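You operate a simulated robot arm through the tools that you are given. There is no shell and no other tool. Be economical: measure what you need, move in short steps, check, and stop when the job is done.

Carry out the task below with a simulated robot arm. There is one attempt and no reset: what you move stays moved.

TASK
Let the dirty water out and run fresh hot water to the line.
Fine: plug on the sink rim while it drains empty, then back in; tap off.

The check looks at the end state, three seconds after you hand in, the way a careful person would. Anything else that was tipped, shoved, dropped, spilled or broken makes it a failure.

THE ROBOT
A 7-joint arm with a fingered hand on a trunk, on a base that drives. Base frame: it is fixed to the floor where the robot stands at the start and does not move with it; the origin is under the middle of the robot, x ahead of it, y to its left, z up. Readings come in mm, degrees, newtons and seconds.
Its first joint turns from -166.0 to 166.0 degrees. Places, roughly: plug hole [600, 0, 700]; red hot lever [700, 300, 1000]; sink bowl [600, 0, 800]; sink rim [500, 200, 900]. Payload 4 kg.
The TCP is the grasp point between the finger pads, 26 mm short of the fingertips. In the tool frame z runs along the fingers and y along their closing line. The gripper opens to 148 mm. The gripper's body begins 73 mm behind the TCP. The gripper is a hand of 3 fingers: y runs from the thumb to the fingers, the wrist lies at [0, 0, -239] in the tool frame, and closing takes about 1.5 s.
Orientation is that of the tool frame in the base frame, as [roll, pitch, yaw] about the fixed x, y, z axes, in that order (R = Rz(yaw) Ry(pitch) Rx(roll)). With the fingers straight down and closing along the base's y, the tool's x points along the base's -x, its y along +y and its z along -z.

THE INTERFACE
- The arm moves only by the tool nudge_tool. Its argument "rows" is one flat list of numbers, 6 for each row, row after row: the shift along the base's x, y, z in units of 300 mm (1.0 is 300 mm), then the turn, a rotation vector about the base's x, y, z in units of 90 degrees (1.0 is 90 degrees). In form: [x, y, z, wx, wy, wz, x, y, z, wx, wy, wz, ...]. A call has 1 to 10 rows; each row is the pose to reach, as a shift and turn from the pose commanded when the call began. "hand" is the finger opening in mm, from 0 to 148, set as the call begins (left out, the last holds). A call with a number of a shift or a turn outside -1 to 1 is refused whole. Rows are played at 5 a second. More than 50 mm and 8.6 degrees between two rows, or a gripper value outside its range, and nothing of the call is played. A pose out of reach is approached as far as the arm can. The call stops where the force on the tool passes 40 N (or 10 N more than at its start, if that is more) or the arm is blocked; 0.2 s more then pass. The fingers move at their own pace (about 72 mm/s each) and stop on an object; they squeeze with about 25 N. The grip force told is the motor's: it shows also when the fingers shut on nothing. Time passes only in rows, and 0.2 s behind the last, so rows that repeat a pose let the fingers close. The reply holds the time, the measured pose of the TCP, the force on the tool along the base axes, the opening and the grip force, in the units named above and with some noise, with the torque about the TCP (base axes, N m) and any sound that the robot's microphone picked up.
- Cameras (640 x 400 px; columns grow to the right, rows downward): "scene" is now at [9.4, 118.7, 1557.2]; the picture's right is [-0.36, -0.93, 0.00], its down [-0.67, 0.26, -0.70] and it looks along [0.65, -0.25, -0.72] (base axes); focal length 268 px, centre (320, 200). "wrist" rides on the gripper at [68, -39, -90] in the tool frame; the picture's right is [0.50, 0.87, 0.00], its down [-0.66, 0.38, -0.65] and it looks along [-0.57, 0.33, 0.76] (tool axes); focal length 222 px, centre (320, 200).
- get_image(camera): a new picture of that camera. The clock stands still meanwhile.
- raise_lower(by): slides the trunk up (or, below 0, down) by that many mm; the arm and the scene camera ride with it, the base frame stays. It gives what a move gives, with no picture.
- drive_base(legs): drives the robot by 1 to 6 legs, each [ahead, left, turn to the left] in mm, mm and degrees, along the robot's own axes; the way and the turn of a leg run together, so that a leg with both is an arc; at most 1500 mm and 180 degrees a leg. The arm and the cameras ride along, it lands a little off, and it stops where it bumps. It gives what a move gives.
- finger_targets(finger1, finger2, thumb_bend): sets how far each is bent, from 0 (flat) to 1 (curled in); at 0.3 the hand is open as for a grip, at 0.7 the pads meet at the TCP. One left out holds its place. A second passes; each finger stops where it meets its share of the squeeze, and holds until it gets a number again. A gripper value or a shape takes the hand back. It gives what a move gives, with no picture; readings hold the bend of each and the force on the fingers (four entries, about 0 where the hand has none), thumb and palm.
- set_grasp(shape): the hand has 3 fingers and takes this shape, open, in about a second: jaw (thumb against the fingers, like two jaws); tri (thumb and two fingers); tip (a fingertip pinch); poke (one finger out to press); point (the index stretched); flat (the hand flat); cup (the hand cupped); fist (a fist). The gripper value then closes the fingers along that shape, each until it touches; the sizes above hold for jaw. It gives what a move gives, with no picture.
- head_to(pan, tilt): turns the head with the scene camera to pan (to the left, within 155 degrees either way) and tilt (down, from -29 to 69), counted from straight ahead of the robot. It gives what a move gives.
- measure_at(camera, pixels): for up to 12 pixels [column, row] of the newest picture of that camera ("zoom" is the newest enlarged one), the place [x, y, z] in the base frame of the surface seen there, good to about 3 mm, but the place of the scene camera against the robot may be out by one fixed shift of up to 12 mm in any direction. The clock stands still meanwhile.
- zoom(camera, box): a new picture of the part [left, top, right, bottom] of that camera's present view, enlarged. The clock stands still meanwhile.
- finish_job(): hands the job in; it is judged then, once.

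Keep the steps short. Do not move on a guess: measure, check each grasp and each placing, and mend mistakes. In all there are 80 turns and 60 pictures (those below and enlarged ones count). Leave the gripper open and the arm clear of the work at the hand-in unless told otherwise, and finish with a single line.

The tools are called after "Request:" by a JSON object that holds its "fn" and its "kwargs". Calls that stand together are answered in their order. nudge_tool: Moves the arm, as the interface text tells. Its arguments: {"type":"object","properties":{"rows":{"type":"array"},"hand":{"type":"number"}},"required":["rows"]} The other tools are called the same way: raise_lower (by) slides the trunk up or down; set_grasp (shape) gives the hand a shape; finger_targets (finger1, finger2, thumb_bend) moves the fingers one by one; drive_base (legs) drives the base; head_to (pan, tilt) turns the head that bears the scene camera; get_image (camera) takes a picture; measure_at (camera, pixels) gives the place of the surface under pixels of a picture; zoom (camera, box) takes an enlarged picture of a part of a camera's view; finish_job () hands the job in.

At the start:

```text
clock: 0.0
eef_pos: [395.2, 32.1, 1263.9]
orientation: [-179.9, 0.1, -180.0]
force: [-0.2, 0.6, -0.9]
torque: [0.02, -0.02, 0.0]
opening: 147.8
grasp_force: 0.1
shape: jaw
bend: [0.3, 0.3, 0.3]
finger forces: [0.0, 0.0, 0.1, 0.0, 0.0, 0.0]
trunk travel left (down, up): [-525.0, 65.0]
robot x, y, heading: [2.2, 1.2, 0.1]
head pan, tilt: [-21.4, 45.9]
```

scene: 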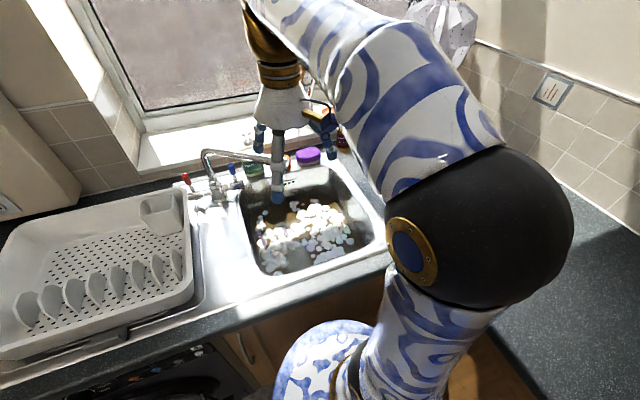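
wrist: 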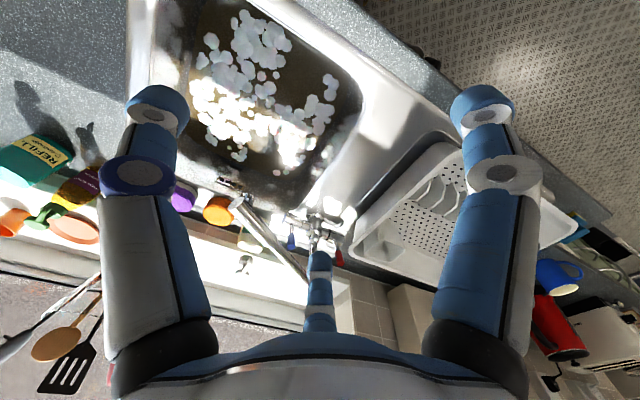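

I see the sink full of dirty, foamy water with the tap behind it. I'll take closer views of the sink and taps.

Request:
{"fn": "zoom", "kwargs": {"camera": "scene", "box": [160, 120, 400, 280]}}

Request:
{"fn": "zoom", "kwargs": {"camera": "wrist", "box": [130, 0, 450, 280]}}

```text
2.50 times, centred on (280, 200) of scene
```

zoom: 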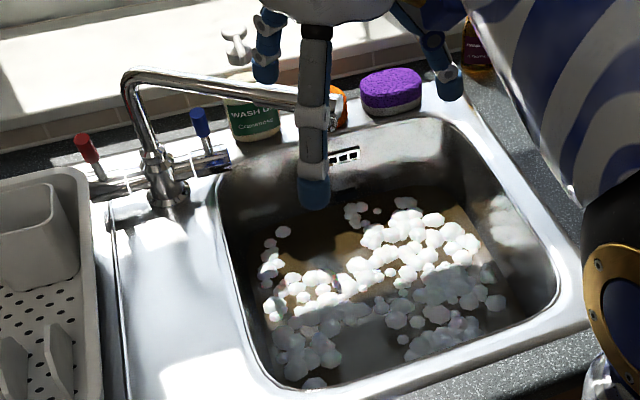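

```text
1.43 times, centred on (290, 140) of wrist
```

zoom: 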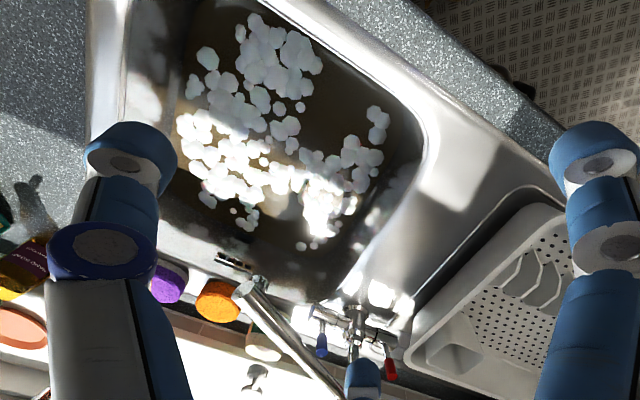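

I measure the taps, rim, overflow and water from the scene picture.

Request:
{"fn": "measure_at", "kwargs": {"camera": "scene", "pixels": [[184, 174], [188, 184], [232, 167], [213, 172], [286, 161], [290, 182], [312, 206], [325, 240], [375, 246], [246, 265], [220, 240], [216, 195]]}}

Request:
{"fn": "measure_at", "kwargs": {"camera": "wrist", "pixels": [[240, 110], [300, 60], [270, 190], [340, 90], [245, 205], [312, 222], [338, 256], [290, 243], [142, 60], [230, 20]]}}

```text
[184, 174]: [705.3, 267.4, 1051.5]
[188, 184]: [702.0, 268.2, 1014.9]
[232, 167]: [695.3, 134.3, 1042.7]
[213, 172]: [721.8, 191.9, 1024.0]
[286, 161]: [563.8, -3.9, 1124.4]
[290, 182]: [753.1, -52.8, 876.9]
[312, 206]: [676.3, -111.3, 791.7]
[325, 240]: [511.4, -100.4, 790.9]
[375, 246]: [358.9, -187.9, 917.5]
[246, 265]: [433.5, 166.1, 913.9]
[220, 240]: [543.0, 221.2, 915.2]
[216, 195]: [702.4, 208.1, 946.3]
```

```text
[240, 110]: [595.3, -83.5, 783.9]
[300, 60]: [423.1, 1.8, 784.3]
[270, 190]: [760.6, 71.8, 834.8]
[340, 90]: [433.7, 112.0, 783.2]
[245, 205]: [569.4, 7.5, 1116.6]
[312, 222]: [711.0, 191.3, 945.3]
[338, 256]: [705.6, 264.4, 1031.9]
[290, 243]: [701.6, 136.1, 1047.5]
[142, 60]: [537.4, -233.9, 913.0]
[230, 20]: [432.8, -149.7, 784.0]
```

The rim is at z≈913, the water at z≈785, and the spout end near (566, 5, 1115). I'll lower the hand over the front of the sink and look for the plug with the wrist camera.

Request:
{"fn": "nudge_tool", "kwargs": {"rows": [0, -0.075, -0.13, 0, 0, 0, 0, -0.15, -0.26, 0, 0, 0, 0, -0.225, -0.39, 0, 0, 0, 0, -0.3, -0.52, 0, 0, 0]}}

Request:
{"fn": "get_image", "kwargs": {"camera": "wrist"}}

Request:
{"fn": "get_image", "kwargs": {"camera": "scene"}}

```text
clock: 1.0
eef_pos: [393.5, -57.6, 1107.9]
orientation: [180.0, 0.1, 180.0]
force: [0.7, -0.6, -0.7]
torque: [-0.01, -0.02, -0.03]
opening: 147.6
grasp_force: 0.0
shape: jaw
bend: [0.3, 0.3, 0.3]
finger forces: [0.1, 0.1, 0.0, 0.0, 0.0, 0.1]
trunk travel left (down, up): [-525.0, 65.0]
robot x, y, heading: [0.6, -0.2, 0.0]
head pan, tilt: [-21.4, 45.9]
```

```text
55 pictures are left
```

wrist: 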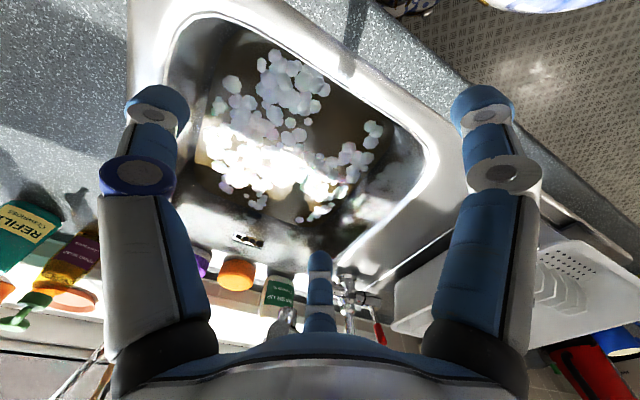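

```text
54 pictures are left
```

scene: 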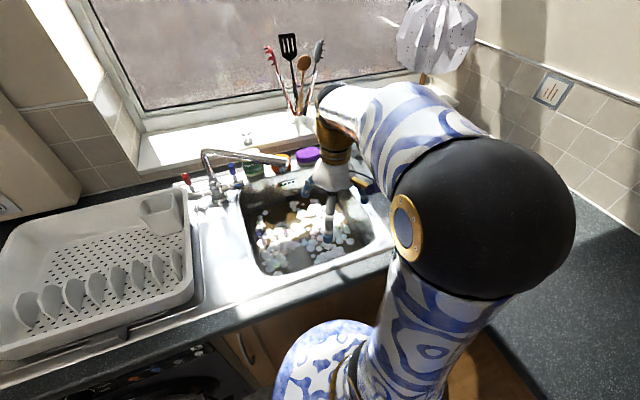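

No chain shows yet. I zoom on the bowl in both views.

Request:
{"fn": "zoom", "kwargs": {"camera": "wrist", "box": [170, 20, 400, 260]}}

Request:
{"fn": "zoom", "kwargs": {"camera": "scene", "box": [170, 140, 330, 240]}}

```text
1.67 times, centred on (285, 140) of wrist
```

zoom: 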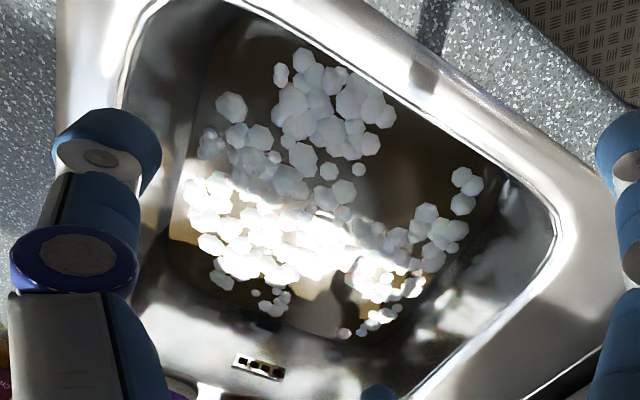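

```text
4.00 times, centred on (250, 190) of scene
```

zoom: 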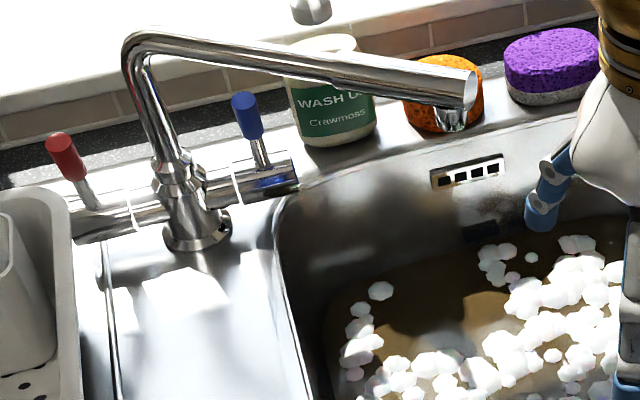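

A darker round patch shows at wrist (288,206), scene (277,217). I measure there and along the wall.

Request:
{"fn": "measure_at", "kwargs": {"camera": "wrist", "pixels": [[288, 206], [275, 200], [300, 210], [248, 238], [260, 225], [200, 160], [190, 120], [380, 190], [395, 130], [200, 60], [300, 195]]}}

Request:
{"fn": "measure_at", "kwargs": {"camera": "scene", "pixels": [[277, 217], [260, 230], [289, 174], [286, 170], [285, 166], [271, 183], [240, 165], [186, 177], [190, 190], [202, 193]]}}

Request:
{"fn": "zoom", "kwargs": {"camera": "wrist", "box": [240, 160, 340, 222]}}

```text
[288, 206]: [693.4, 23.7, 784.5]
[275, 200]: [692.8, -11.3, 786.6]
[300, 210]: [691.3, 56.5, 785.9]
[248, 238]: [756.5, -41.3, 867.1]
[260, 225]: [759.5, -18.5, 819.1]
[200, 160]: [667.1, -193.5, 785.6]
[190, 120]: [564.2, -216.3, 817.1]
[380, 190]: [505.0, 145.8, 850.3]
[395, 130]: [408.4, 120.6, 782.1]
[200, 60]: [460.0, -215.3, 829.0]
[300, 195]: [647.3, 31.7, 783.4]
```

```text
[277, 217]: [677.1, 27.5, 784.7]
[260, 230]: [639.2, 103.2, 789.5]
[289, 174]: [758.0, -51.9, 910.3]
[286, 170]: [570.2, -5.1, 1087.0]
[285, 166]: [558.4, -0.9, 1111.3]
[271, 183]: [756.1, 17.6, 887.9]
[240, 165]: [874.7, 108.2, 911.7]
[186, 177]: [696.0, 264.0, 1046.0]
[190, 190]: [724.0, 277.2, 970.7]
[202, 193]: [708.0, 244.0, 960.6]
```

```text
6.40 times, centred on (290, 191) of wrist
```

zoom: 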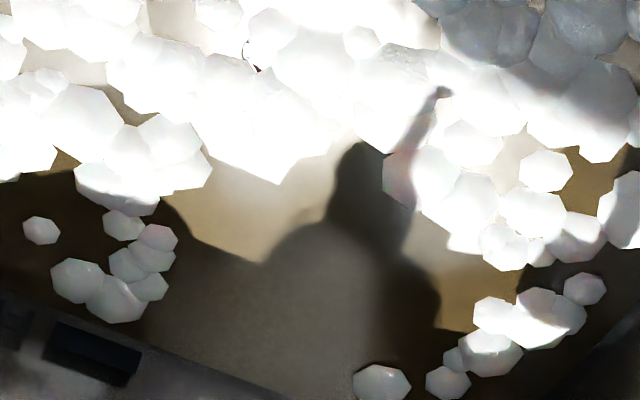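

That patch is the hand's shadow. There's also a dark rectangle below the overflow, possibly a fill mark; I zoom in on that and on the foam centre.

Request:
{"fn": "zoom", "kwargs": {"camera": "scene", "box": [265, 170, 325, 208]}}

Request:
{"fn": "zoom", "kwargs": {"camera": "wrist", "box": [190, 40, 350, 140]}}

Request:
{"fn": "measure_at", "kwargs": {"camera": "scene", "pixels": [[291, 197], [288, 198], [294, 196], [250, 203], [254, 212], [285, 209]]}}

```text
10.53 times, centred on (295, 189) of scene
```

zoom: 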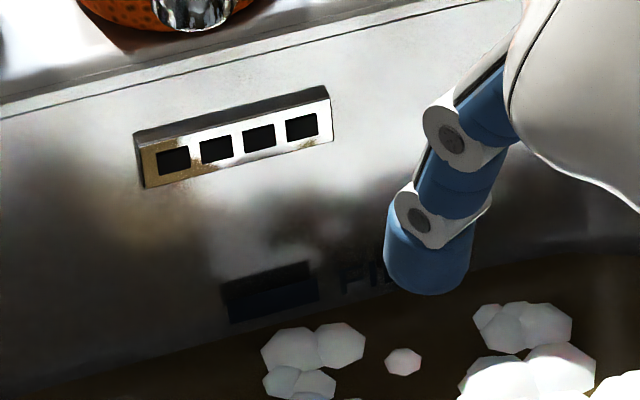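

```text
4.00 times, centred on (270, 90) of wrist
```

zoom: 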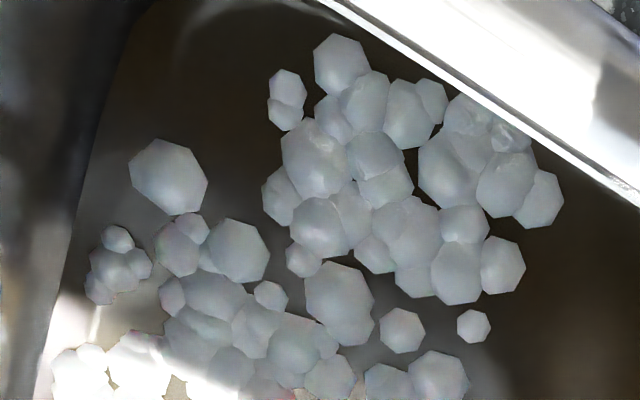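

```text
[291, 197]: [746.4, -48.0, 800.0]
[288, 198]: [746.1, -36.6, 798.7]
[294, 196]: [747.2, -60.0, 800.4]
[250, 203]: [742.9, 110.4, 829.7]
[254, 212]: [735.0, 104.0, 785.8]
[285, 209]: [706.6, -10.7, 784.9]
```

A blue mark with "FILL" text is on the back wall at z≈800, so that's the line. Next I lower the hand into the front of the bowl, staying above the water, to search for the plug through the foam.

Request:
{"fn": "nudge_tool", "kwargs": {"rows": [0.1, -0.05, -0.05, 0, 0, 0, 0.19, -0.1, -0.15, 0, 0, 0, 0.19, -0.1, -0.3, 0, 0, 0, 0.19, -0.1, -0.45, 0, 0, 0, 0.19, -0.1, -0.6, 0, 0, 0, 0.19, -0.1, -0.69, 0, 0, 0]}}

Request:
{"fn": "get_image", "kwargs": {"camera": "wrist"}}

Request:
{"fn": "zoom", "kwargs": {"camera": "scene", "box": [220, 140, 400, 280]}}

```text
clock: 2.2
eef_pos: [457.1, -90.2, 933.0]
orientation: [-179.8, 1.0, 179.9]
force: [4.0, -3.5, 13.9]
torque: [0.51, 1.12, 0.04]
opening: 148.1
grasp_force: 0.2
shape: jaw
bend: [0.25, 0.3, 0.3]
finger forces: [20.3, 0.0, 0.0, 0.1, 0.0, 0.0]
trunk travel left (down, up): [-525.0, 65.0]
robot x, y, heading: [-1.1, 1.8, -0.1]
head pan, tilt: [-21.4, 45.9]
stopped in row 6: the force on the tool passed its limit (the readings are from after the stop); the commanded pose is now the measured one
```

```text
48 pictures are left
```

wrist: 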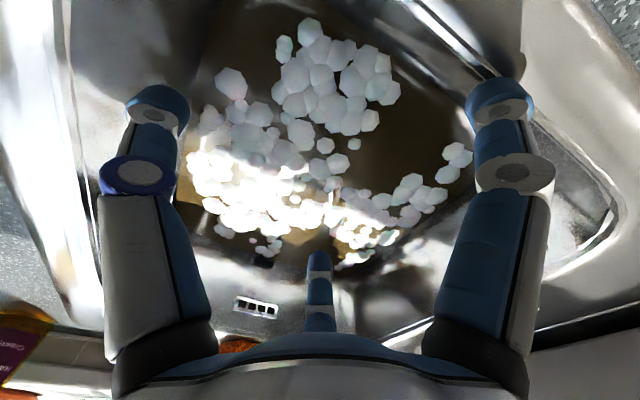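

```text
2.86 times, centred on (310, 210) of scene
```

zoom: 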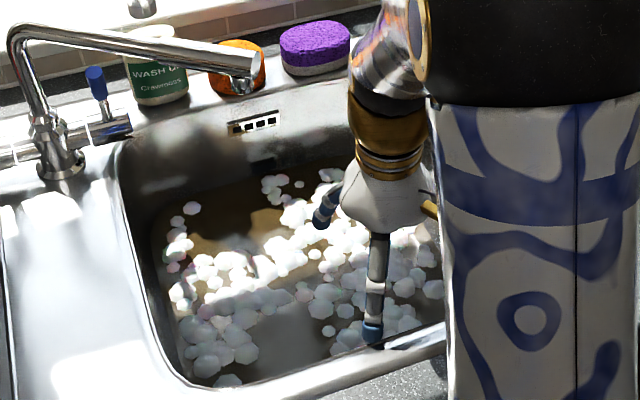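

One finger touched the front rim (finger1 sits toward −x). I back up, go further in, and will check that nothing moved.

Request:
{"fn": "nudge_tool", "kwargs": {"rows": [0, 0, 0.1, 0, 0, 0, 0.1, 0, 0.12, 0, 0, 0, 0.2, 0.03, 0.12, 0, 0, 0, 0.2, 0.05, 0.0, 0, 0, 0, 0.2, 0.05, -0.1, 0, 0, 0], "hand": 60}}

Request:
{"fn": "get_image", "kwargs": {"camera": "wrist"}}

```text
clock: 3.5
eef_pos: [516.2, -74.1, 902.0]
orientation: [-179.8, 0.8, 180.0]
force: [0.3, 0.5, 0.7]
torque: [-0.01, 0.0, 0.0]
opening: 60.0
grasp_force: 0.1
shape: jaw
bend: [0.77, 0.77, 0.7]
finger forces: [0.1, 0.0, 0.0, 0.0, 0.0, 0.0]
trunk travel left (down, up): [-525.0, 65.0]
robot x, y, heading: [3.1, 2.7, 0.1]
head pan, tilt: [-21.4, 45.9]
```

```text
46 pictures are left
```

wrist: 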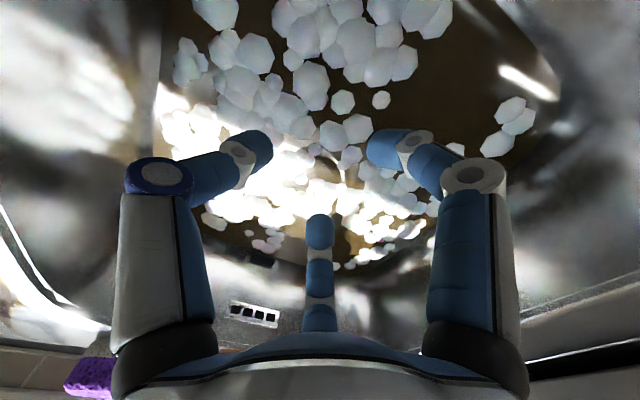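

Something shows near pixel (325,165). I zoom there.

Request:
{"fn": "zoom", "kwargs": {"camera": "wrist", "box": [230, 80, 410, 220]}}

Request:
{"fn": "measure_at", "kwargs": {"camera": "wrist", "pixels": [[323, 162], [320, 190], [330, 150], [350, 175]]}}

```text
2.86 times, centred on (320, 150) of wrist
```

zoom: 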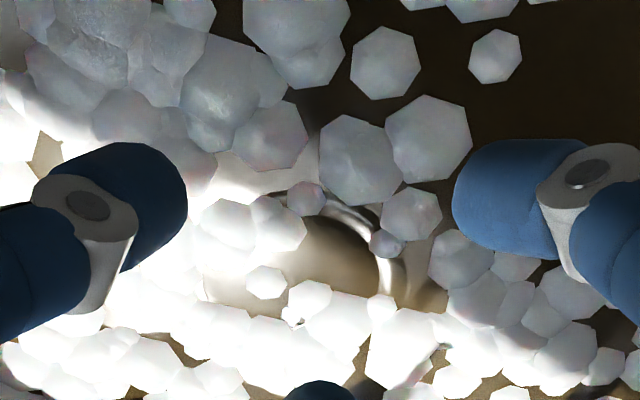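

```text
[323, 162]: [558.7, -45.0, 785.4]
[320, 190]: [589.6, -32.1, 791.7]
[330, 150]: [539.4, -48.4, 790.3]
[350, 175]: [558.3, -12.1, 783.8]
```

Through the foam I see a round plug with a metal ring around it, about (600,−25). I shift the camera a bit for another view angle.

Request:
{"fn": "nudge_tool", "kwargs": {"rows": [0, 0.1, 0, 0, 0, 0, 0, 0.2, 0, 0, 0, 0], "hand": 148}}

Request:
{"fn": "zoom", "kwargs": {"camera": "wrist", "box": [180, 60, 420, 240]}}

```text
clock: 4.0
eef_pos: [519.1, -12.3, 901.3]
orientation: [-179.8, 0.8, 179.9]
force: [1.1, -0.1, -1.3]
torque: [0.0, 0.0, 0.0]
opening: 144.5
grasp_force: 0.0
shape: jaw
bend: [0.28, 0.28, 0.29]
finger forces: [0.1, 0.1, 0.1, 0.1, 0.0, 0.0]
trunk travel left (down, up): [-525.0, 65.0]
robot x, y, heading: [-4.8, -2.8, 0.1]
head pan, tilt: [-21.4, 45.9]
```

```text
2.22 times, centred on (300, 150) of wrist
```

zoom: 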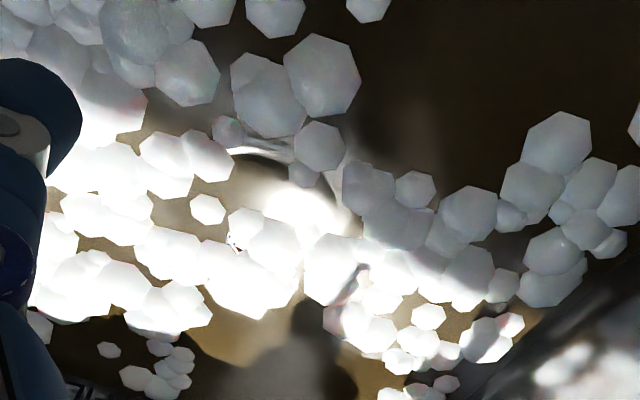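

The ring's arc triangulates to a centre around (610,−27), z≈722. I take one more view from the −y side to confirm.

Request:
{"fn": "nudge_tool", "kwargs": {"rows": [0, -0.15, 0, 0, 0, 0, 0.01, -0.3, 0, 0, 0, 0, 0.03, -0.4, 0, 0, 0, 0]}}

Request:
{"fn": "zoom", "kwargs": {"camera": "wrist", "box": [240, 80, 480, 240]}}

```text
clock: 4.7
eef_pos: [522.1, -79.5, 901.0]
orientation: [179.6, 1.0, -179.1]
force: [-1.8, 30.6, -0.6]
torque: [0.14, -0.01, -0.09]
opening: 146.1
grasp_force: 0.0
shape: jaw
bend: [0.3, 0.3, 0.41]
finger forces: [0.0, 0.0, 0.1, 0.0, 29.5, 0.0]
trunk travel left (down, up): [-525.0, 65.0]
robot x, y, heading: [-0.5, 3.4, 0.6]
head pan, tilt: [-21.4, 45.9]
stopped in row 3: the force on the tool passed its limit (the readings are from after the stop); the commanded pose is now the measured one
```

```text
2.50 times, centred on (360, 160) of wrist
```

zoom: 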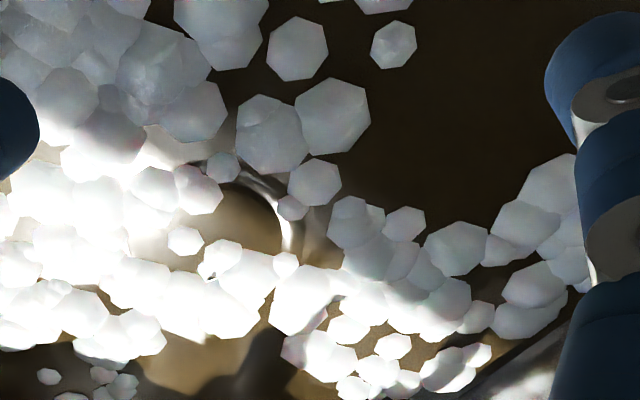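

The thumb touched the right wall, so I'll keep the hand narrower. A small speck appears at wrist (314,188), possibly the plug's chain or knob; I zoom tightly.

Request:
{"fn": "zoom", "kwargs": {"camera": "wrist", "box": [290, 140, 366, 196]}}

Request:
{"fn": "measure_at", "kwargs": {"camera": "wrist", "pixels": [[314, 188], [312, 190], [323, 170]]}}

```text
7.14 times, centred on (328, 168) of wrist
```

zoom: 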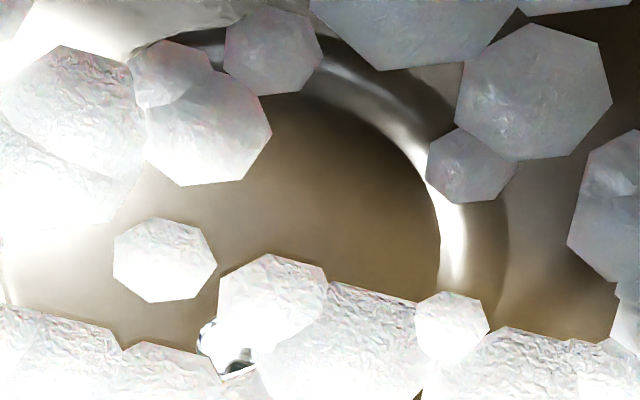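

```text
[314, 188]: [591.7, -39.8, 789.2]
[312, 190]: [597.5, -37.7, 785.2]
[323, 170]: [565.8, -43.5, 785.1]
```

I can see the plug disc, its seat ring, and a silver bit at the surface near (592,−40,789). I zoom further on it.

Request:
{"fn": "zoom", "kwargs": {"camera": "wrist", "box": [304, 180, 328, 195]}}

Request:
{"fn": "zoom", "kwargs": {"camera": "scene", "box": [278, 205, 318, 230]}}

```text
16.00 times, centred on (316, 188) of wrist
```

zoom: 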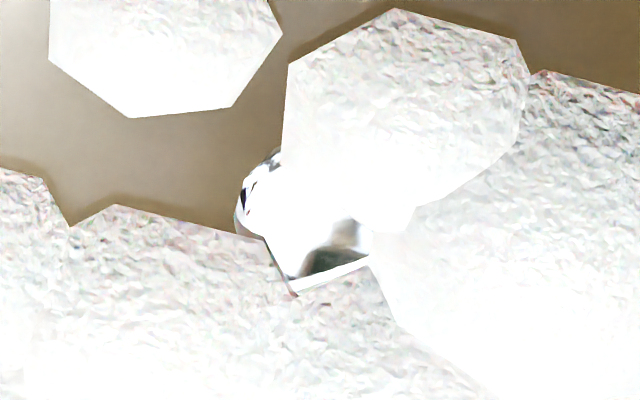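

```text
16.00 times, centred on (298, 218) of scene
```

zoom: 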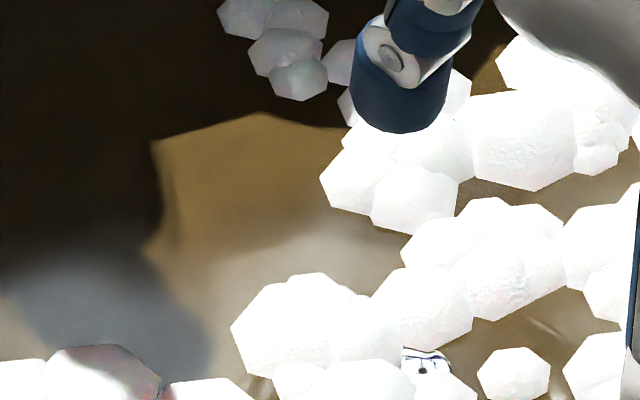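

A metallic knob top pokes out of the foam, also in the scene view at zoom (425,362). I measure it.

Request:
{"fn": "measure_at", "kwargs": {"camera": "zoom", "pixels": [[425, 365], [412, 362], [440, 366], [425, 354]]}}

Request:
{"fn": "measure_at", "kwargs": {"camera": "wrist", "pixels": [[313, 188], [314, 190], [315, 189], [316, 191], [312, 187]]}}

Request:
{"fn": "zoom", "kwargs": {"camera": "scene", "box": [296, 220, 314, 232]}}

```text
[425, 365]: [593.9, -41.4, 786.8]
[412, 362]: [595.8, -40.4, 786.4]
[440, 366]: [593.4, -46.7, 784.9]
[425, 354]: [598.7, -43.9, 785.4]
```

```text
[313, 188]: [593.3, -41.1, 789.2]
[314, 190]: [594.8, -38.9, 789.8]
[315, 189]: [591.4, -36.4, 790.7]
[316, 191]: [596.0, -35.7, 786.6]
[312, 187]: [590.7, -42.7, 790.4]
```

```text
16.00 times, centred on (305, 226) of scene
```

zoom: 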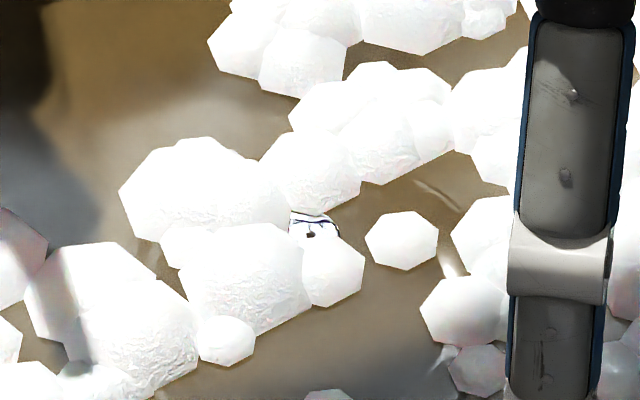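

The knob sits at about (595,−40), top z≈790, so it can be pinched from above. The spout hangs over it, so I'll tilt the hand about 23° back toward the robot and right, partly closed, and move to a pre-grasp point.

Request:
{"fn": "nudge_tool", "kwargs": {"rows": [0, 0.05, 0, 0.03, -0.05, 0, 0.05, 0.07, 0, 0.06, -0.1, 0, 0.1, 0.08, 0, 0.09, -0.16, 0, 0.14, 0.09, -0.05, 0.133, -0.222, 0, 0.177, 0.097, -0.13, 0.133, -0.222, 0, 0.177, 0.097, -0.13, 0.133, -0.222, 0], "hand": 70}}

Request:
{"fn": "get_image", "kwargs": {"camera": "wrist"}}

Request:
{"fn": "get_image", "kwargs": {"camera": "scene"}}

```text
clock: 6.1
eef_pos: [574.4, -58.8, 861.6]
orientation: [167.3, 20.9, 178.1]
force: [0.4, 0.1, -0.1]
torque: [0.01, -0.03, 0.01]
opening: 70.3
grasp_force: 0.0
shape: jaw
bend: [0.37, 0.37, 0.7]
finger forces: [0.0, 0.1, 0.1, 0.0, 0.0, 0.1]
trunk travel left (down, up): [-525.0, 65.0]
robot x, y, heading: [1.0, 0.0, 0.4]
head pan, tilt: [-21.4, 45.9]
```

```text
38 pictures are left
```

wrist: 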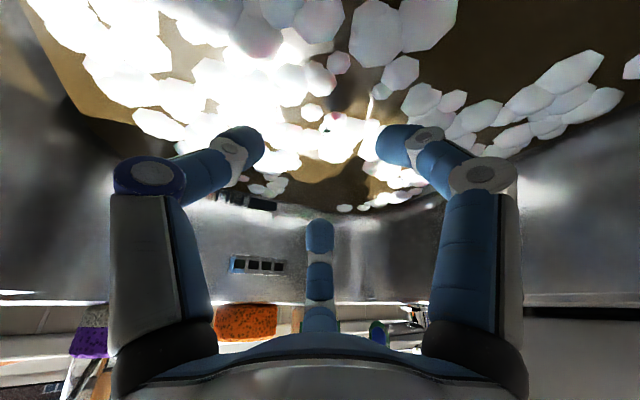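

```text
37 pictures are left
```

scene: 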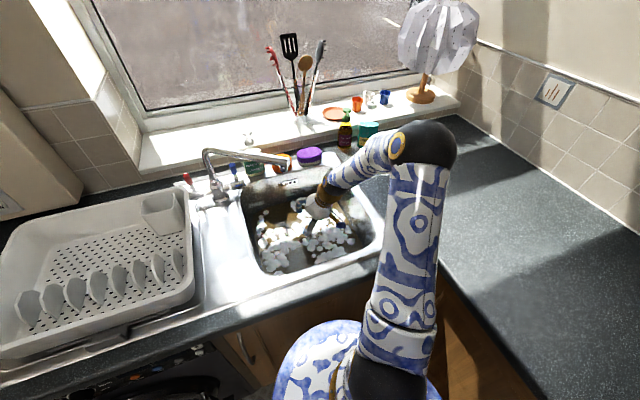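

The arm comes in clear of the spout. I zoom in on the fingers and the knob.

Request:
{"fn": "zoom", "kwargs": {"camera": "wrist", "box": [240, 60, 400, 180]}}

Request:
{"fn": "measure_at", "kwargs": {"camera": "wrist", "pixels": [[325, 121], [323, 127], [320, 132], [335, 115], [328, 125], [323, 113]]}}

```text
3.33 times, centred on (320, 120) of wrist
```

zoom: 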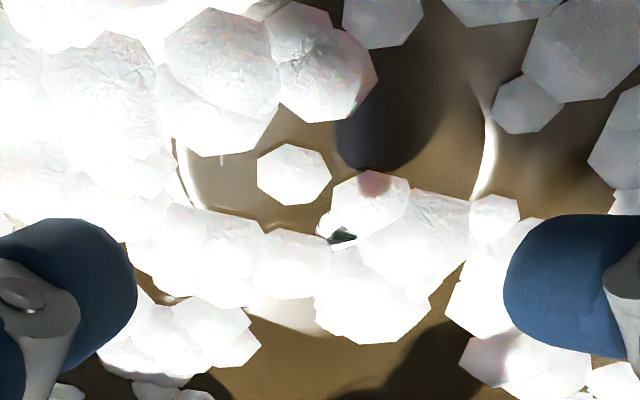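

```text
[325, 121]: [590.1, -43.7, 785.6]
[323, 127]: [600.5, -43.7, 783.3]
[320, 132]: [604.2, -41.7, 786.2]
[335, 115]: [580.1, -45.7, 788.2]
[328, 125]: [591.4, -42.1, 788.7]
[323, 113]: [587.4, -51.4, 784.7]
```

The knob (zoom (335,232)) is midway between the seat ring edges, so it's the plug's centre at about (595,−41,788). I lower the TCP onto it, open.

Request:
{"fn": "nudge_tool", "kwargs": {"rows": [0.025, 0.03, -0.09, 0, 0, 0, 0.05, 0.05, -0.18, 0, 0, 0, 0.07, 0.06, -0.26, 0, 0, 0, 0.07, 0.06, -0.273, 0, 0, 0]}}

Request:
{"fn": "zoom", "kwargs": {"camera": "wrist", "box": [200, 60, 440, 220]}}

```text
clock: 7.1
eef_pos: [595.3, -42.5, 782.0]
orientation: [167.4, 21.2, 178.1]
force: [-2.0, -2.7, 17.7]
torque: [-0.43, 0.07, 0.0]
opening: 70.4
grasp_force: 0.1
shape: jaw
bend: [0.37, 0.37, 0.7]
finger forces: [5.0, 0.0, 0.0, 0.1, 12.0, 0.0]
trunk travel left (down, up): [-525.0, 65.0]
robot x, y, heading: [-3.0, 1.5, 0.2]
head pan, tilt: [-21.4, 45.9]
```

```text
2.50 times, centred on (320, 140) of wrist
```

zoom: 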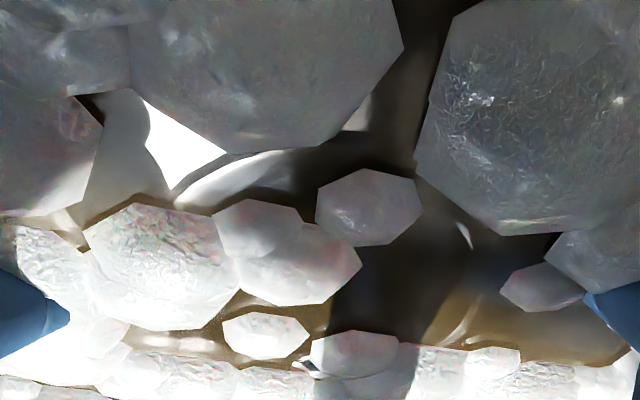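

The fingertips touch the bottom (17.7 N), so the sink floor is at about z≈752. I lift 5 mm and close on the knob.

Request:
{"fn": "nudge_tool", "kwargs": {"rows": [-0.003, -0.002, 0.018, 0, 0, 0, -0.003, -0.002, 0.018, 0, 0, 0, -0.003, -0.002, 0.018, 0, 0, 0, -0.003, -0.002, 0.018, 0, 0, 0, -0.003, -0.002, 0.018, 0, 0, 0, -0.003, -0.002, 0.018, 0, 0, 0, -0.003, -0.002, 0.018, 0, 0, 0], "hand": 0}}

Request:
{"fn": "zoom", "kwargs": {"camera": "wrist", "box": [200, 60, 440, 220]}}

```text
clock: 8.7
eef_pos: [594.2, -42.2, 786.6]
orientation: [167.3, 21.0, 178.1]
force: [-2.0, -1.6, 11.0]
torque: [-0.15, 0.35, 0.04]
opening: 45.8
grasp_force: 24.9
shape: jaw
bend: [0.78, 0.73, 0.7]
finger forces: [24.5, 21.5, 0.1, 0.0, 25.3, 0.1]
trunk travel left (down, up): [-525.0, 65.0]
robot x, y, heading: [-0.4, 2.1, 0.1]
head pan, tilt: [-21.4, 45.9]
```

```text
2.50 times, centred on (320, 140) of wrist
```

zoom: 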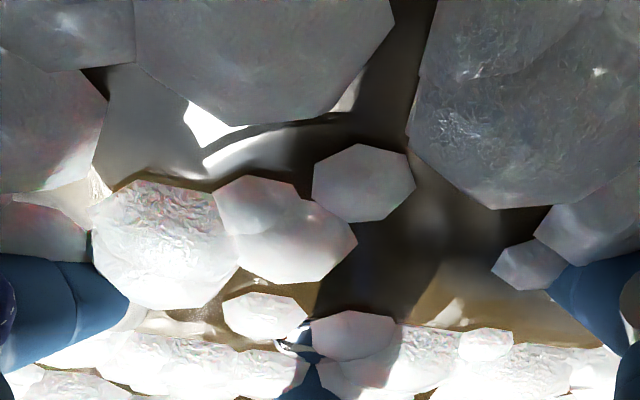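

The fingers stopped on something 46 mm wide with about 25 N each. I lift slowly to see whether the plug comes.

Request:
{"fn": "nudge_tool", "kwargs": {"rows": [0, 0, 0.03, 0, 0, 0, 0, 0, 0.07, 0, 0, 0, 0, 0, 0.11, 0, 0, 0, 0, 0, 0.15, 0, 0, 0]}}

Request:
{"fn": "get_image", "kwargs": {"camera": "wrist"}}

```text
clock: 9.7
eef_pos: [595.1, -42.1, 832.1]
orientation: [167.2, 20.8, 178.2]
force: [-0.7, 0.4, -1.1]
torque: [-0.03, 0.03, -0.01]
opening: 41.0
grasp_force: 25.0
shape: jaw
bend: [0.43, 0.74, 0.7]
finger forces: [29.1, 20.7, 0.1, 0.1, 24.6, 0.0]
trunk travel left (down, up): [-525.0, 65.0]
robot x, y, heading: [-0.8, -0.3, 0.2]
head pan, tilt: [-21.4, 45.9]
```

```text
33 pictures are left
```

wrist: 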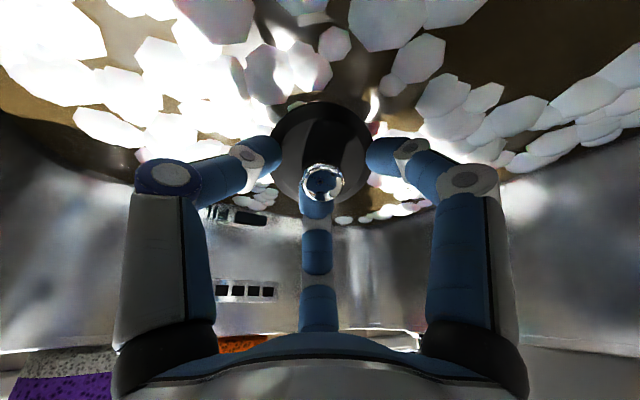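

The plug is out: a black plug with a silver ring, held between the fingers. I move back from under the spout, then lift.

Request:
{"fn": "nudge_tool", "kwargs": {"rows": [-0.13, -0.02, 0.03, 0, 0, 0, -0.26, -0.03, 0.06, 0, 0, 0, -0.3, -0.03, 0.2, 0, 0, 0, -0.32, -0.03, 0.35, 0, 0, 0, -0.33, -0.03, 0.5, 0, 0, 0]}}

Request:
{"fn": "get_image", "kwargs": {"camera": "scene"}}

Request:
{"fn": "get_image", "kwargs": {"camera": "wrist"}}

Request:
{"fn": "measure_at", "kwargs": {"camera": "scene", "pixels": [[205, 240], [215, 240], [225, 240], [233, 240], [215, 225], [225, 260], [210, 260], [235, 265], [215, 280], [222, 215]]}}

```text
clock: 10.9
eef_pos: [495.6, -49.9, 980.7]
orientation: [167.4, 21.0, 178.1]
force: [0.0, 0.1, -0.6]
torque: [0.0, 0.01, -0.01]
opening: 41.0
grasp_force: 25.0
shape: jaw
bend: [0.43, 0.74, 0.7]
finger forces: [22.8, 20.6, 0.0, 0.1, 23.2, 0.1]
trunk travel left (down, up): [-525.0, 65.0]
robot x, y, heading: [0.8, 0.8, 0.1]
head pan, tilt: [-21.4, 45.9]
```

```text
32 pictures are left
```

scene: 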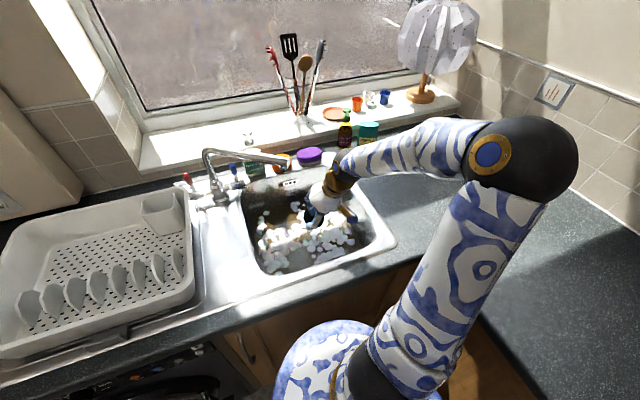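

```text
31 pictures are left
```

wrist: 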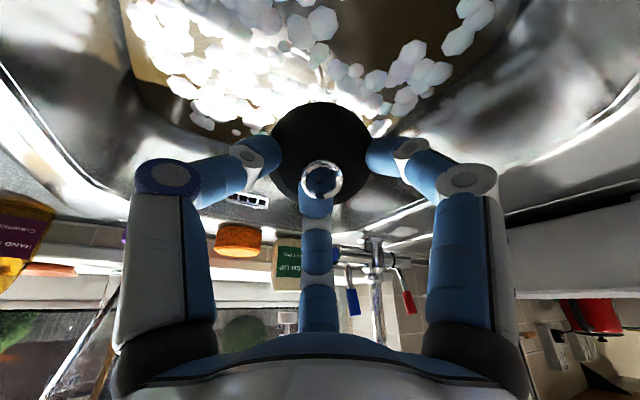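

```text
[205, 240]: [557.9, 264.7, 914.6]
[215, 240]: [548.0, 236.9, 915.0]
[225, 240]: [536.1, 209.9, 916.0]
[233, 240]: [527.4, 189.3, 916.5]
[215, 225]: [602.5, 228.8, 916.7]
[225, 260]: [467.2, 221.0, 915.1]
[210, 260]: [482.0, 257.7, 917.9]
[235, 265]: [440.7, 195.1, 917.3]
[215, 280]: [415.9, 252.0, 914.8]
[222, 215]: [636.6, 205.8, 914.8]
```

Flat rim is at z≈915 between y≈180 and 255. I carry the plug across to above (500,205).

Request:
{"fn": "nudge_tool", "kwargs": {"rows": [0, 0.08, 0.1, 0, 0, 0, 0, 0.22, 0.1, 0, 0, 0, 0, 0.37, 0.1, 0, 0, 0, 0, 0.52, 0.1, 0, 0, 0, 0, 0.67, 0.1, 0, 0, 0, 0.01, 0.8, 0.1, 0, 0, 0, 0.01, 0.85, 0.1, 0, 0, 0]}}

Request:
{"fn": "zoom", "kwargs": {"camera": "scene", "box": [160, 130, 400, 290]}}

Request:
{"fn": "get_image", "kwargs": {"camera": "wrist"}}

```text
clock: 12.5
eef_pos: [499.5, 203.3, 1012.5]
orientation: [167.4, 20.9, 178.1]
force: [0.3, -0.7, 0.5]
torque: [0.01, -0.01, -0.01]
opening: 24.1
grasp_force: 25.2
shape: jaw
bend: [0.82, 0.77, 0.76]
finger forces: [0.0, 0.0, 0.0, 0.0, 0.0, 0.0]
trunk travel left (down, up): [-525.0, 65.0]
robot x, y, heading: [1.9, 0.4, 0.2]
head pan, tilt: [-21.4, 45.9]
```

```text
2.50 times, centred on (280, 210) of scene
```

zoom: 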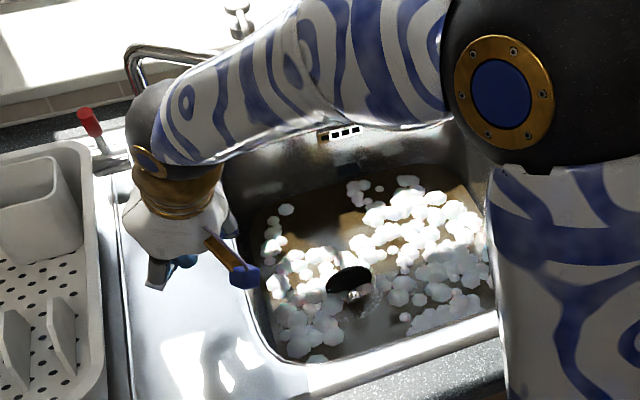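

```text
29 pictures are left
```

wrist: 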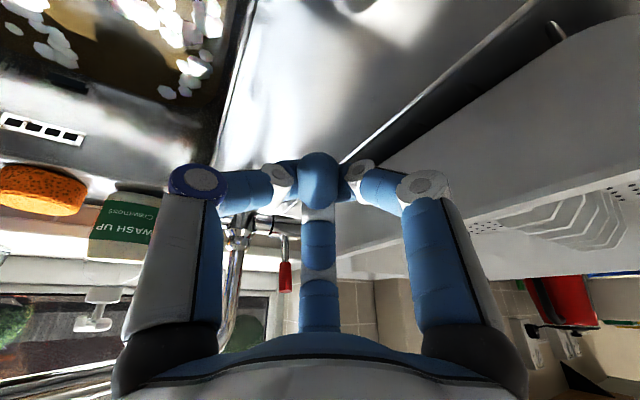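

The plug slipped out during the carry and fell back into the sink; it's at scene (291,244). I measure it and look closely.

Request:
{"fn": "zoom", "kwargs": {"camera": "scene", "box": [266, 228, 316, 262]}}

Request:
{"fn": "measure_at", "kwargs": {"camera": "scene", "pixels": [[291, 239], [292, 247], [283, 243], [299, 238], [295, 245], [305, 250], [320, 215], [262, 225]]}}

```text
11.76 times, centred on (291, 245) of scene
```

zoom: 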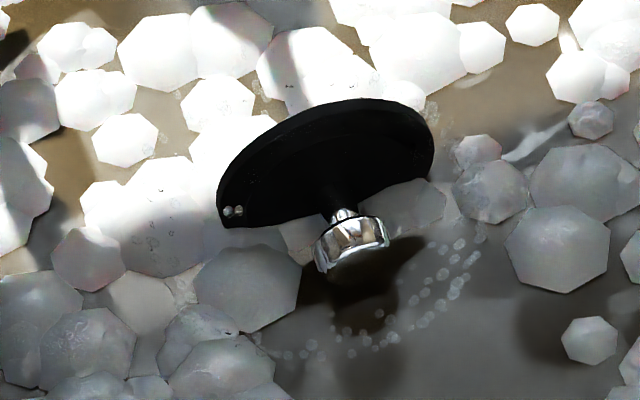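

```text
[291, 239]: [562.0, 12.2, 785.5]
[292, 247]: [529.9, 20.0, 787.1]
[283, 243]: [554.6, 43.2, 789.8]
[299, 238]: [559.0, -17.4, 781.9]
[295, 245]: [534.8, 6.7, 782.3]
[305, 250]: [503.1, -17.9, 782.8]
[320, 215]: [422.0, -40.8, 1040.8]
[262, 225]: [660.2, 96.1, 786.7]
```

It lies tipped in the water with its metal knob toward the robot near (527,13,783). I open the hand, set it upright and go back over the front of the bowl to look at the plug from the wrist.

Request:
{"fn": "nudge_tool", "kwargs": {"rows": [-0.03, -0.12, 0.02, -0.03, 0.05, 0, -0.06, -0.26, 0.02, -0.06, 0.1, 0, -0.1, -0.41, 0.02, -0.09, 0.15, 0, -0.13, -0.55, 0.02, -0.12, 0.2, 0, -0.13, -0.68, -0.02, -0.135, 0.225, 0, -0.13, -0.74, -0.12, -0.135, 0.225, 0], "hand": 90}}

Request:
{"fn": "get_image", "kwargs": {"camera": "wrist"}}

```text
clock: 13.9
eef_pos: [459.3, -18.5, 973.2]
orientation: [180.0, 0.7, -179.5]
force: [-0.5, 0.5, 0.6]
torque: [0.02, -0.02, 0.01]
opening: 89.6
grasp_force: 0.1
shape: jaw
bend: [0.32, 0.32, 0.7]
finger forces: [0.0, 0.0, 0.0, 0.0, 0.0, 0.0]
trunk travel left (down, up): [-525.0, 65.0]
robot x, y, heading: [-1.6, -0.9, 0.2]
head pan, tilt: [-21.4, 45.9]
```

```text
27 pictures are left
```

wrist: 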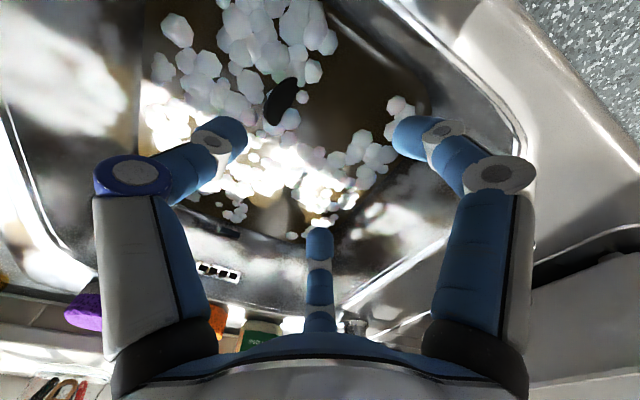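

The plug seems to have changed pose and sits at wrist (281,98). I zoom and measure.

Request:
{"fn": "zoom", "kwargs": {"camera": "wrist", "box": [240, 60, 330, 130]}}

Request:
{"fn": "measure_at", "kwargs": {"camera": "zoom", "pixels": [[290, 200], [340, 150], [260, 290], [400, 100], [470, 300], [330, 240], [350, 290]]}}

Request:
{"fn": "measure_at", "kwargs": {"camera": "wrist", "pixels": [[340, 100], [220, 100], [290, 210]]}}

```text
5.71 times, centred on (285, 95) of wrist
```

zoom: 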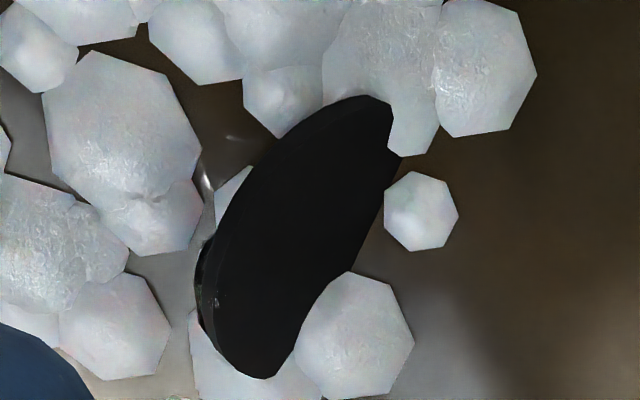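

```text
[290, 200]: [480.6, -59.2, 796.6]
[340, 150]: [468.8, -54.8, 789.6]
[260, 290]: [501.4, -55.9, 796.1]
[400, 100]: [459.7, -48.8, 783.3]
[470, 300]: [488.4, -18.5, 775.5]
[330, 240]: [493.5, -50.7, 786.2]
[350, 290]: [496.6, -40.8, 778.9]
```

```text
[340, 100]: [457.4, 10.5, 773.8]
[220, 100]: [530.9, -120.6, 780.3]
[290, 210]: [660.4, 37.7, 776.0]
```

The water is dropping (now ~775), and the plug is rolling about near (485,−55). I wait two seconds for it to settle and look again.

Request:
{"fn": "nudge_tool", "kwargs": {"rows": [0, 0.05, 0.05, 0, 0, 0, 0, 0.1, 0.1, 0, 0, 0, 0, 0.1, 0.1, 0, 0, 0, 0, 0.1, 0.1, 0, 0, 0, 0, 0.1, 0.1, 0, 0, 0, 0, 0.1, 0.1, 0, 0, 0, 0, 0.1, 0.1, 0, 0, 0, 0, 0.1, 0.1, 0, 0, 0, 0, 0.1, 0.1, 0, 0, 0, 0, 0.1, 0.1, 0, 0, 0]}}

Request:
{"fn": "zoom", "kwargs": {"camera": "wrist", "box": [160, 0, 440, 210]}}

Request:
{"fn": "measure_at", "kwargs": {"camera": "wrist", "pixels": [[340, 100], [220, 100], [290, 210]]}}

```text
clock: 16.1
eef_pos: [459.8, 12.4, 1003.8]
orientation: [179.9, 0.7, -179.5]
force: [-0.1, -0.2, 0.8]
torque: [-0.02, 0.01, 0.01]
opening: 89.4
grasp_force: 0.0
shape: jaw
bend: [0.32, 0.32, 0.7]
finger forces: [0.0, 0.0, 0.1, 0.1, 0.0, 0.0]
trunk travel left (down, up): [-525.0, 65.0]
robot x, y, heading: [2.0, 1.7, 0.1]
head pan, tilt: [-21.4, 45.9]
```

```text
1.90 times, centred on (300, 105) of wrist
```

zoom: 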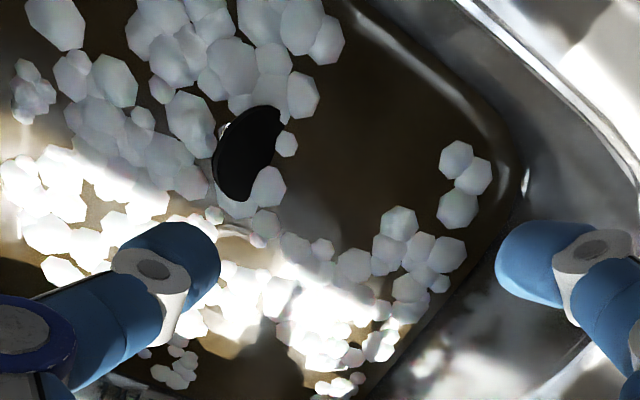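

```text
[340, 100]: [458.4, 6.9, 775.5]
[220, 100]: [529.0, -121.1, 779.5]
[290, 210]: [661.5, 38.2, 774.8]
```

Request:
{"fn": "measure_at", "kwargs": {"camera": "zoom", "pixels": [[250, 155], [265, 115], [235, 190], [222, 135], [270, 140], [340, 200], [90, 250], [400, 300], [450, 30], [233, 225]]}}

Request:
{"fn": "zoom", "kwargs": {"camera": "wrist", "box": [240, 40, 310, 95]}}

Request:
{"fn": "get_image", "kwargs": {"camera": "scene"}}

```text
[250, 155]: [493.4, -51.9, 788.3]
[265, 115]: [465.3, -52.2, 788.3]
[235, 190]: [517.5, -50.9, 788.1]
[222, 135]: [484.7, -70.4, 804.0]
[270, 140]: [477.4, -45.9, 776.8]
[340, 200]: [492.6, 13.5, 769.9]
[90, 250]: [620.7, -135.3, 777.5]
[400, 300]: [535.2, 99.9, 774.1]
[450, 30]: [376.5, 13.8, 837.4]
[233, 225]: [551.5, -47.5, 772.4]
```

```text
7.27 times, centred on (275, 68) of wrist
```

zoom: 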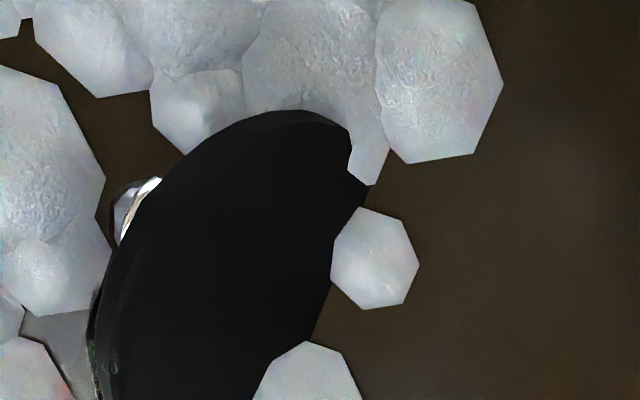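

```text
23 pictures are left
```

scene: 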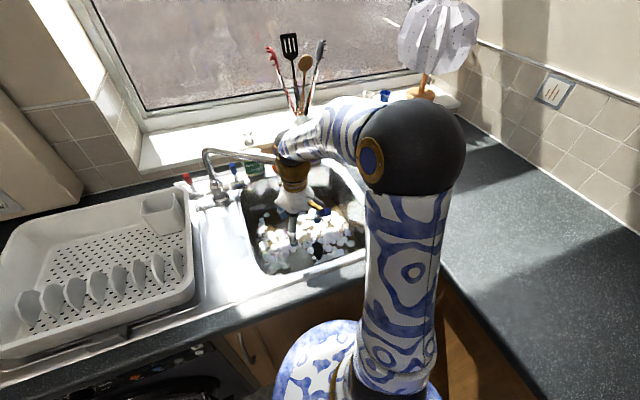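

The water has dropped to ~771. The plug rests tipped on its knob with its base facing +y; the upper edge of its disc is at about (490,−66,804). I'll pinch that edge across its thickness (closing along y, slight tilt), so I can then right it. First to a pre-grasp above it, opening 60.

Request:
{"fn": "nudge_tool", "kwargs": {"rows": [0.03, -0.08, -0.05, 0.04, 0, 0, 0.06, -0.18, -0.12, 0.09, 0, 0, 0.09, -0.26, -0.22, 0.15, 0, 0, 0.1, -0.31, -0.34, 0.2, 0, 0, 0.1, -0.3, -0.42, 0.2, 0, 0], "hand": 60}}

Request:
{"fn": "get_image", "kwargs": {"camera": "wrist"}}

Request:
{"fn": "measure_at", "kwargs": {"camera": "wrist", "pixels": [[320, 60], [320, 80], [320, 100], [340, 80], [300, 80], [300, 100], [340, 60], [280, 60], [300, 60], [320, 120]]}}

```text
clock: 17.1
eef_pos: [493.2, -70.4, 906.2]
orientation: [161.9, 1.3, -179.4]
force: [-1.8, 10.2, 12.1]
torque: [-0.87, -0.01, -0.11]
opening: 57.2
grasp_force: 0.0
shape: jaw
bend: [0.77, 0.77, 0.7]
finger forces: [0.1, 0.1, 0.0, 0.1, 15.5, 0.1]
trunk travel left (down, up): [-525.0, 65.0]
robot x, y, heading: [-2.4, -0.9, 0.4]
head pan, tilt: [-21.4, 45.9]
stopped in row 5: the force on the tool passed its limit (the readings are from after the stop); the commanded pose is now the measured one
```

```text
22 pictures are left
```

wrist: 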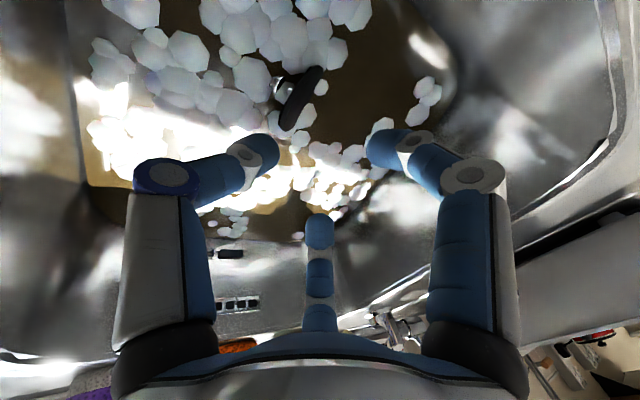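

```text
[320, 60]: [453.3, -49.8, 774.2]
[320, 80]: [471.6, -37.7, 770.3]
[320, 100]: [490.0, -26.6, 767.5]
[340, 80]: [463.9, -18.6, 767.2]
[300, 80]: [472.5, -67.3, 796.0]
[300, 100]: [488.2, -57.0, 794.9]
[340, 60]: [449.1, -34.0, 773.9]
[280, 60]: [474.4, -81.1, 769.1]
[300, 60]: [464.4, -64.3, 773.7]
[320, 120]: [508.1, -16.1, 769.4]
```

The thumb pressed on something (15 N) before reaching the plug. I check from the scene camera what it touches.

Request:
{"fn": "zoom", "kwargs": {"camera": "scene", "box": [250, 150, 400, 260]}}

```text
3.64 times, centred on (325, 205) of scene
```

zoom: 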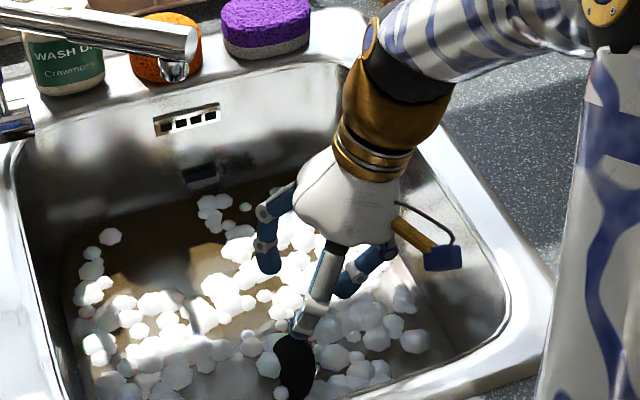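

The tilt brings the thumb's knuckle against the sloping right wall. I lift, set the hand vertical, and come down untilted at y≈−60.

Request:
{"fn": "nudge_tool", "kwargs": {"rows": [0, 0.06, 0.06, -0.05, 0, 0, 0, 0.07, 0.06, -0.13, 0, 0, 0, 0.06, 0.06, -0.2, 0, 0, 0, 0.04, -0.06, -0.2, 0, 0, 0, 0.04, -0.18, -0.2, 0, 0, 0, 0.04, -0.22, -0.2, 0, 0], "hand": 60}}

Request:
{"fn": "get_image", "kwargs": {"camera": "wrist"}}

```text
clock: 18.5
eef_pos: [492.3, -60.3, 840.1]
orientation: [180.0, 1.2, -179.1]
force: [-0.3, 0.3, -0.2]
torque: [0.0, -0.03, -0.01]
opening: 60.2
grasp_force: 0.0
shape: jaw
bend: [0.77, 0.77, 0.7]
finger forces: [0.0, 0.1, 0.0, 0.0, 0.1, 0.0]
trunk travel left (down, up): [-525.0, 65.0]
robot x, y, heading: [-1.0, -1.5, 0.4]
head pan, tilt: [-21.4, 45.9]
```

```text
20 pictures are left
```

wrist: 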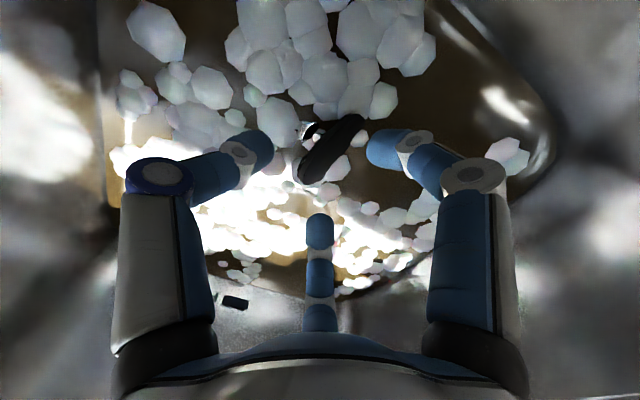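

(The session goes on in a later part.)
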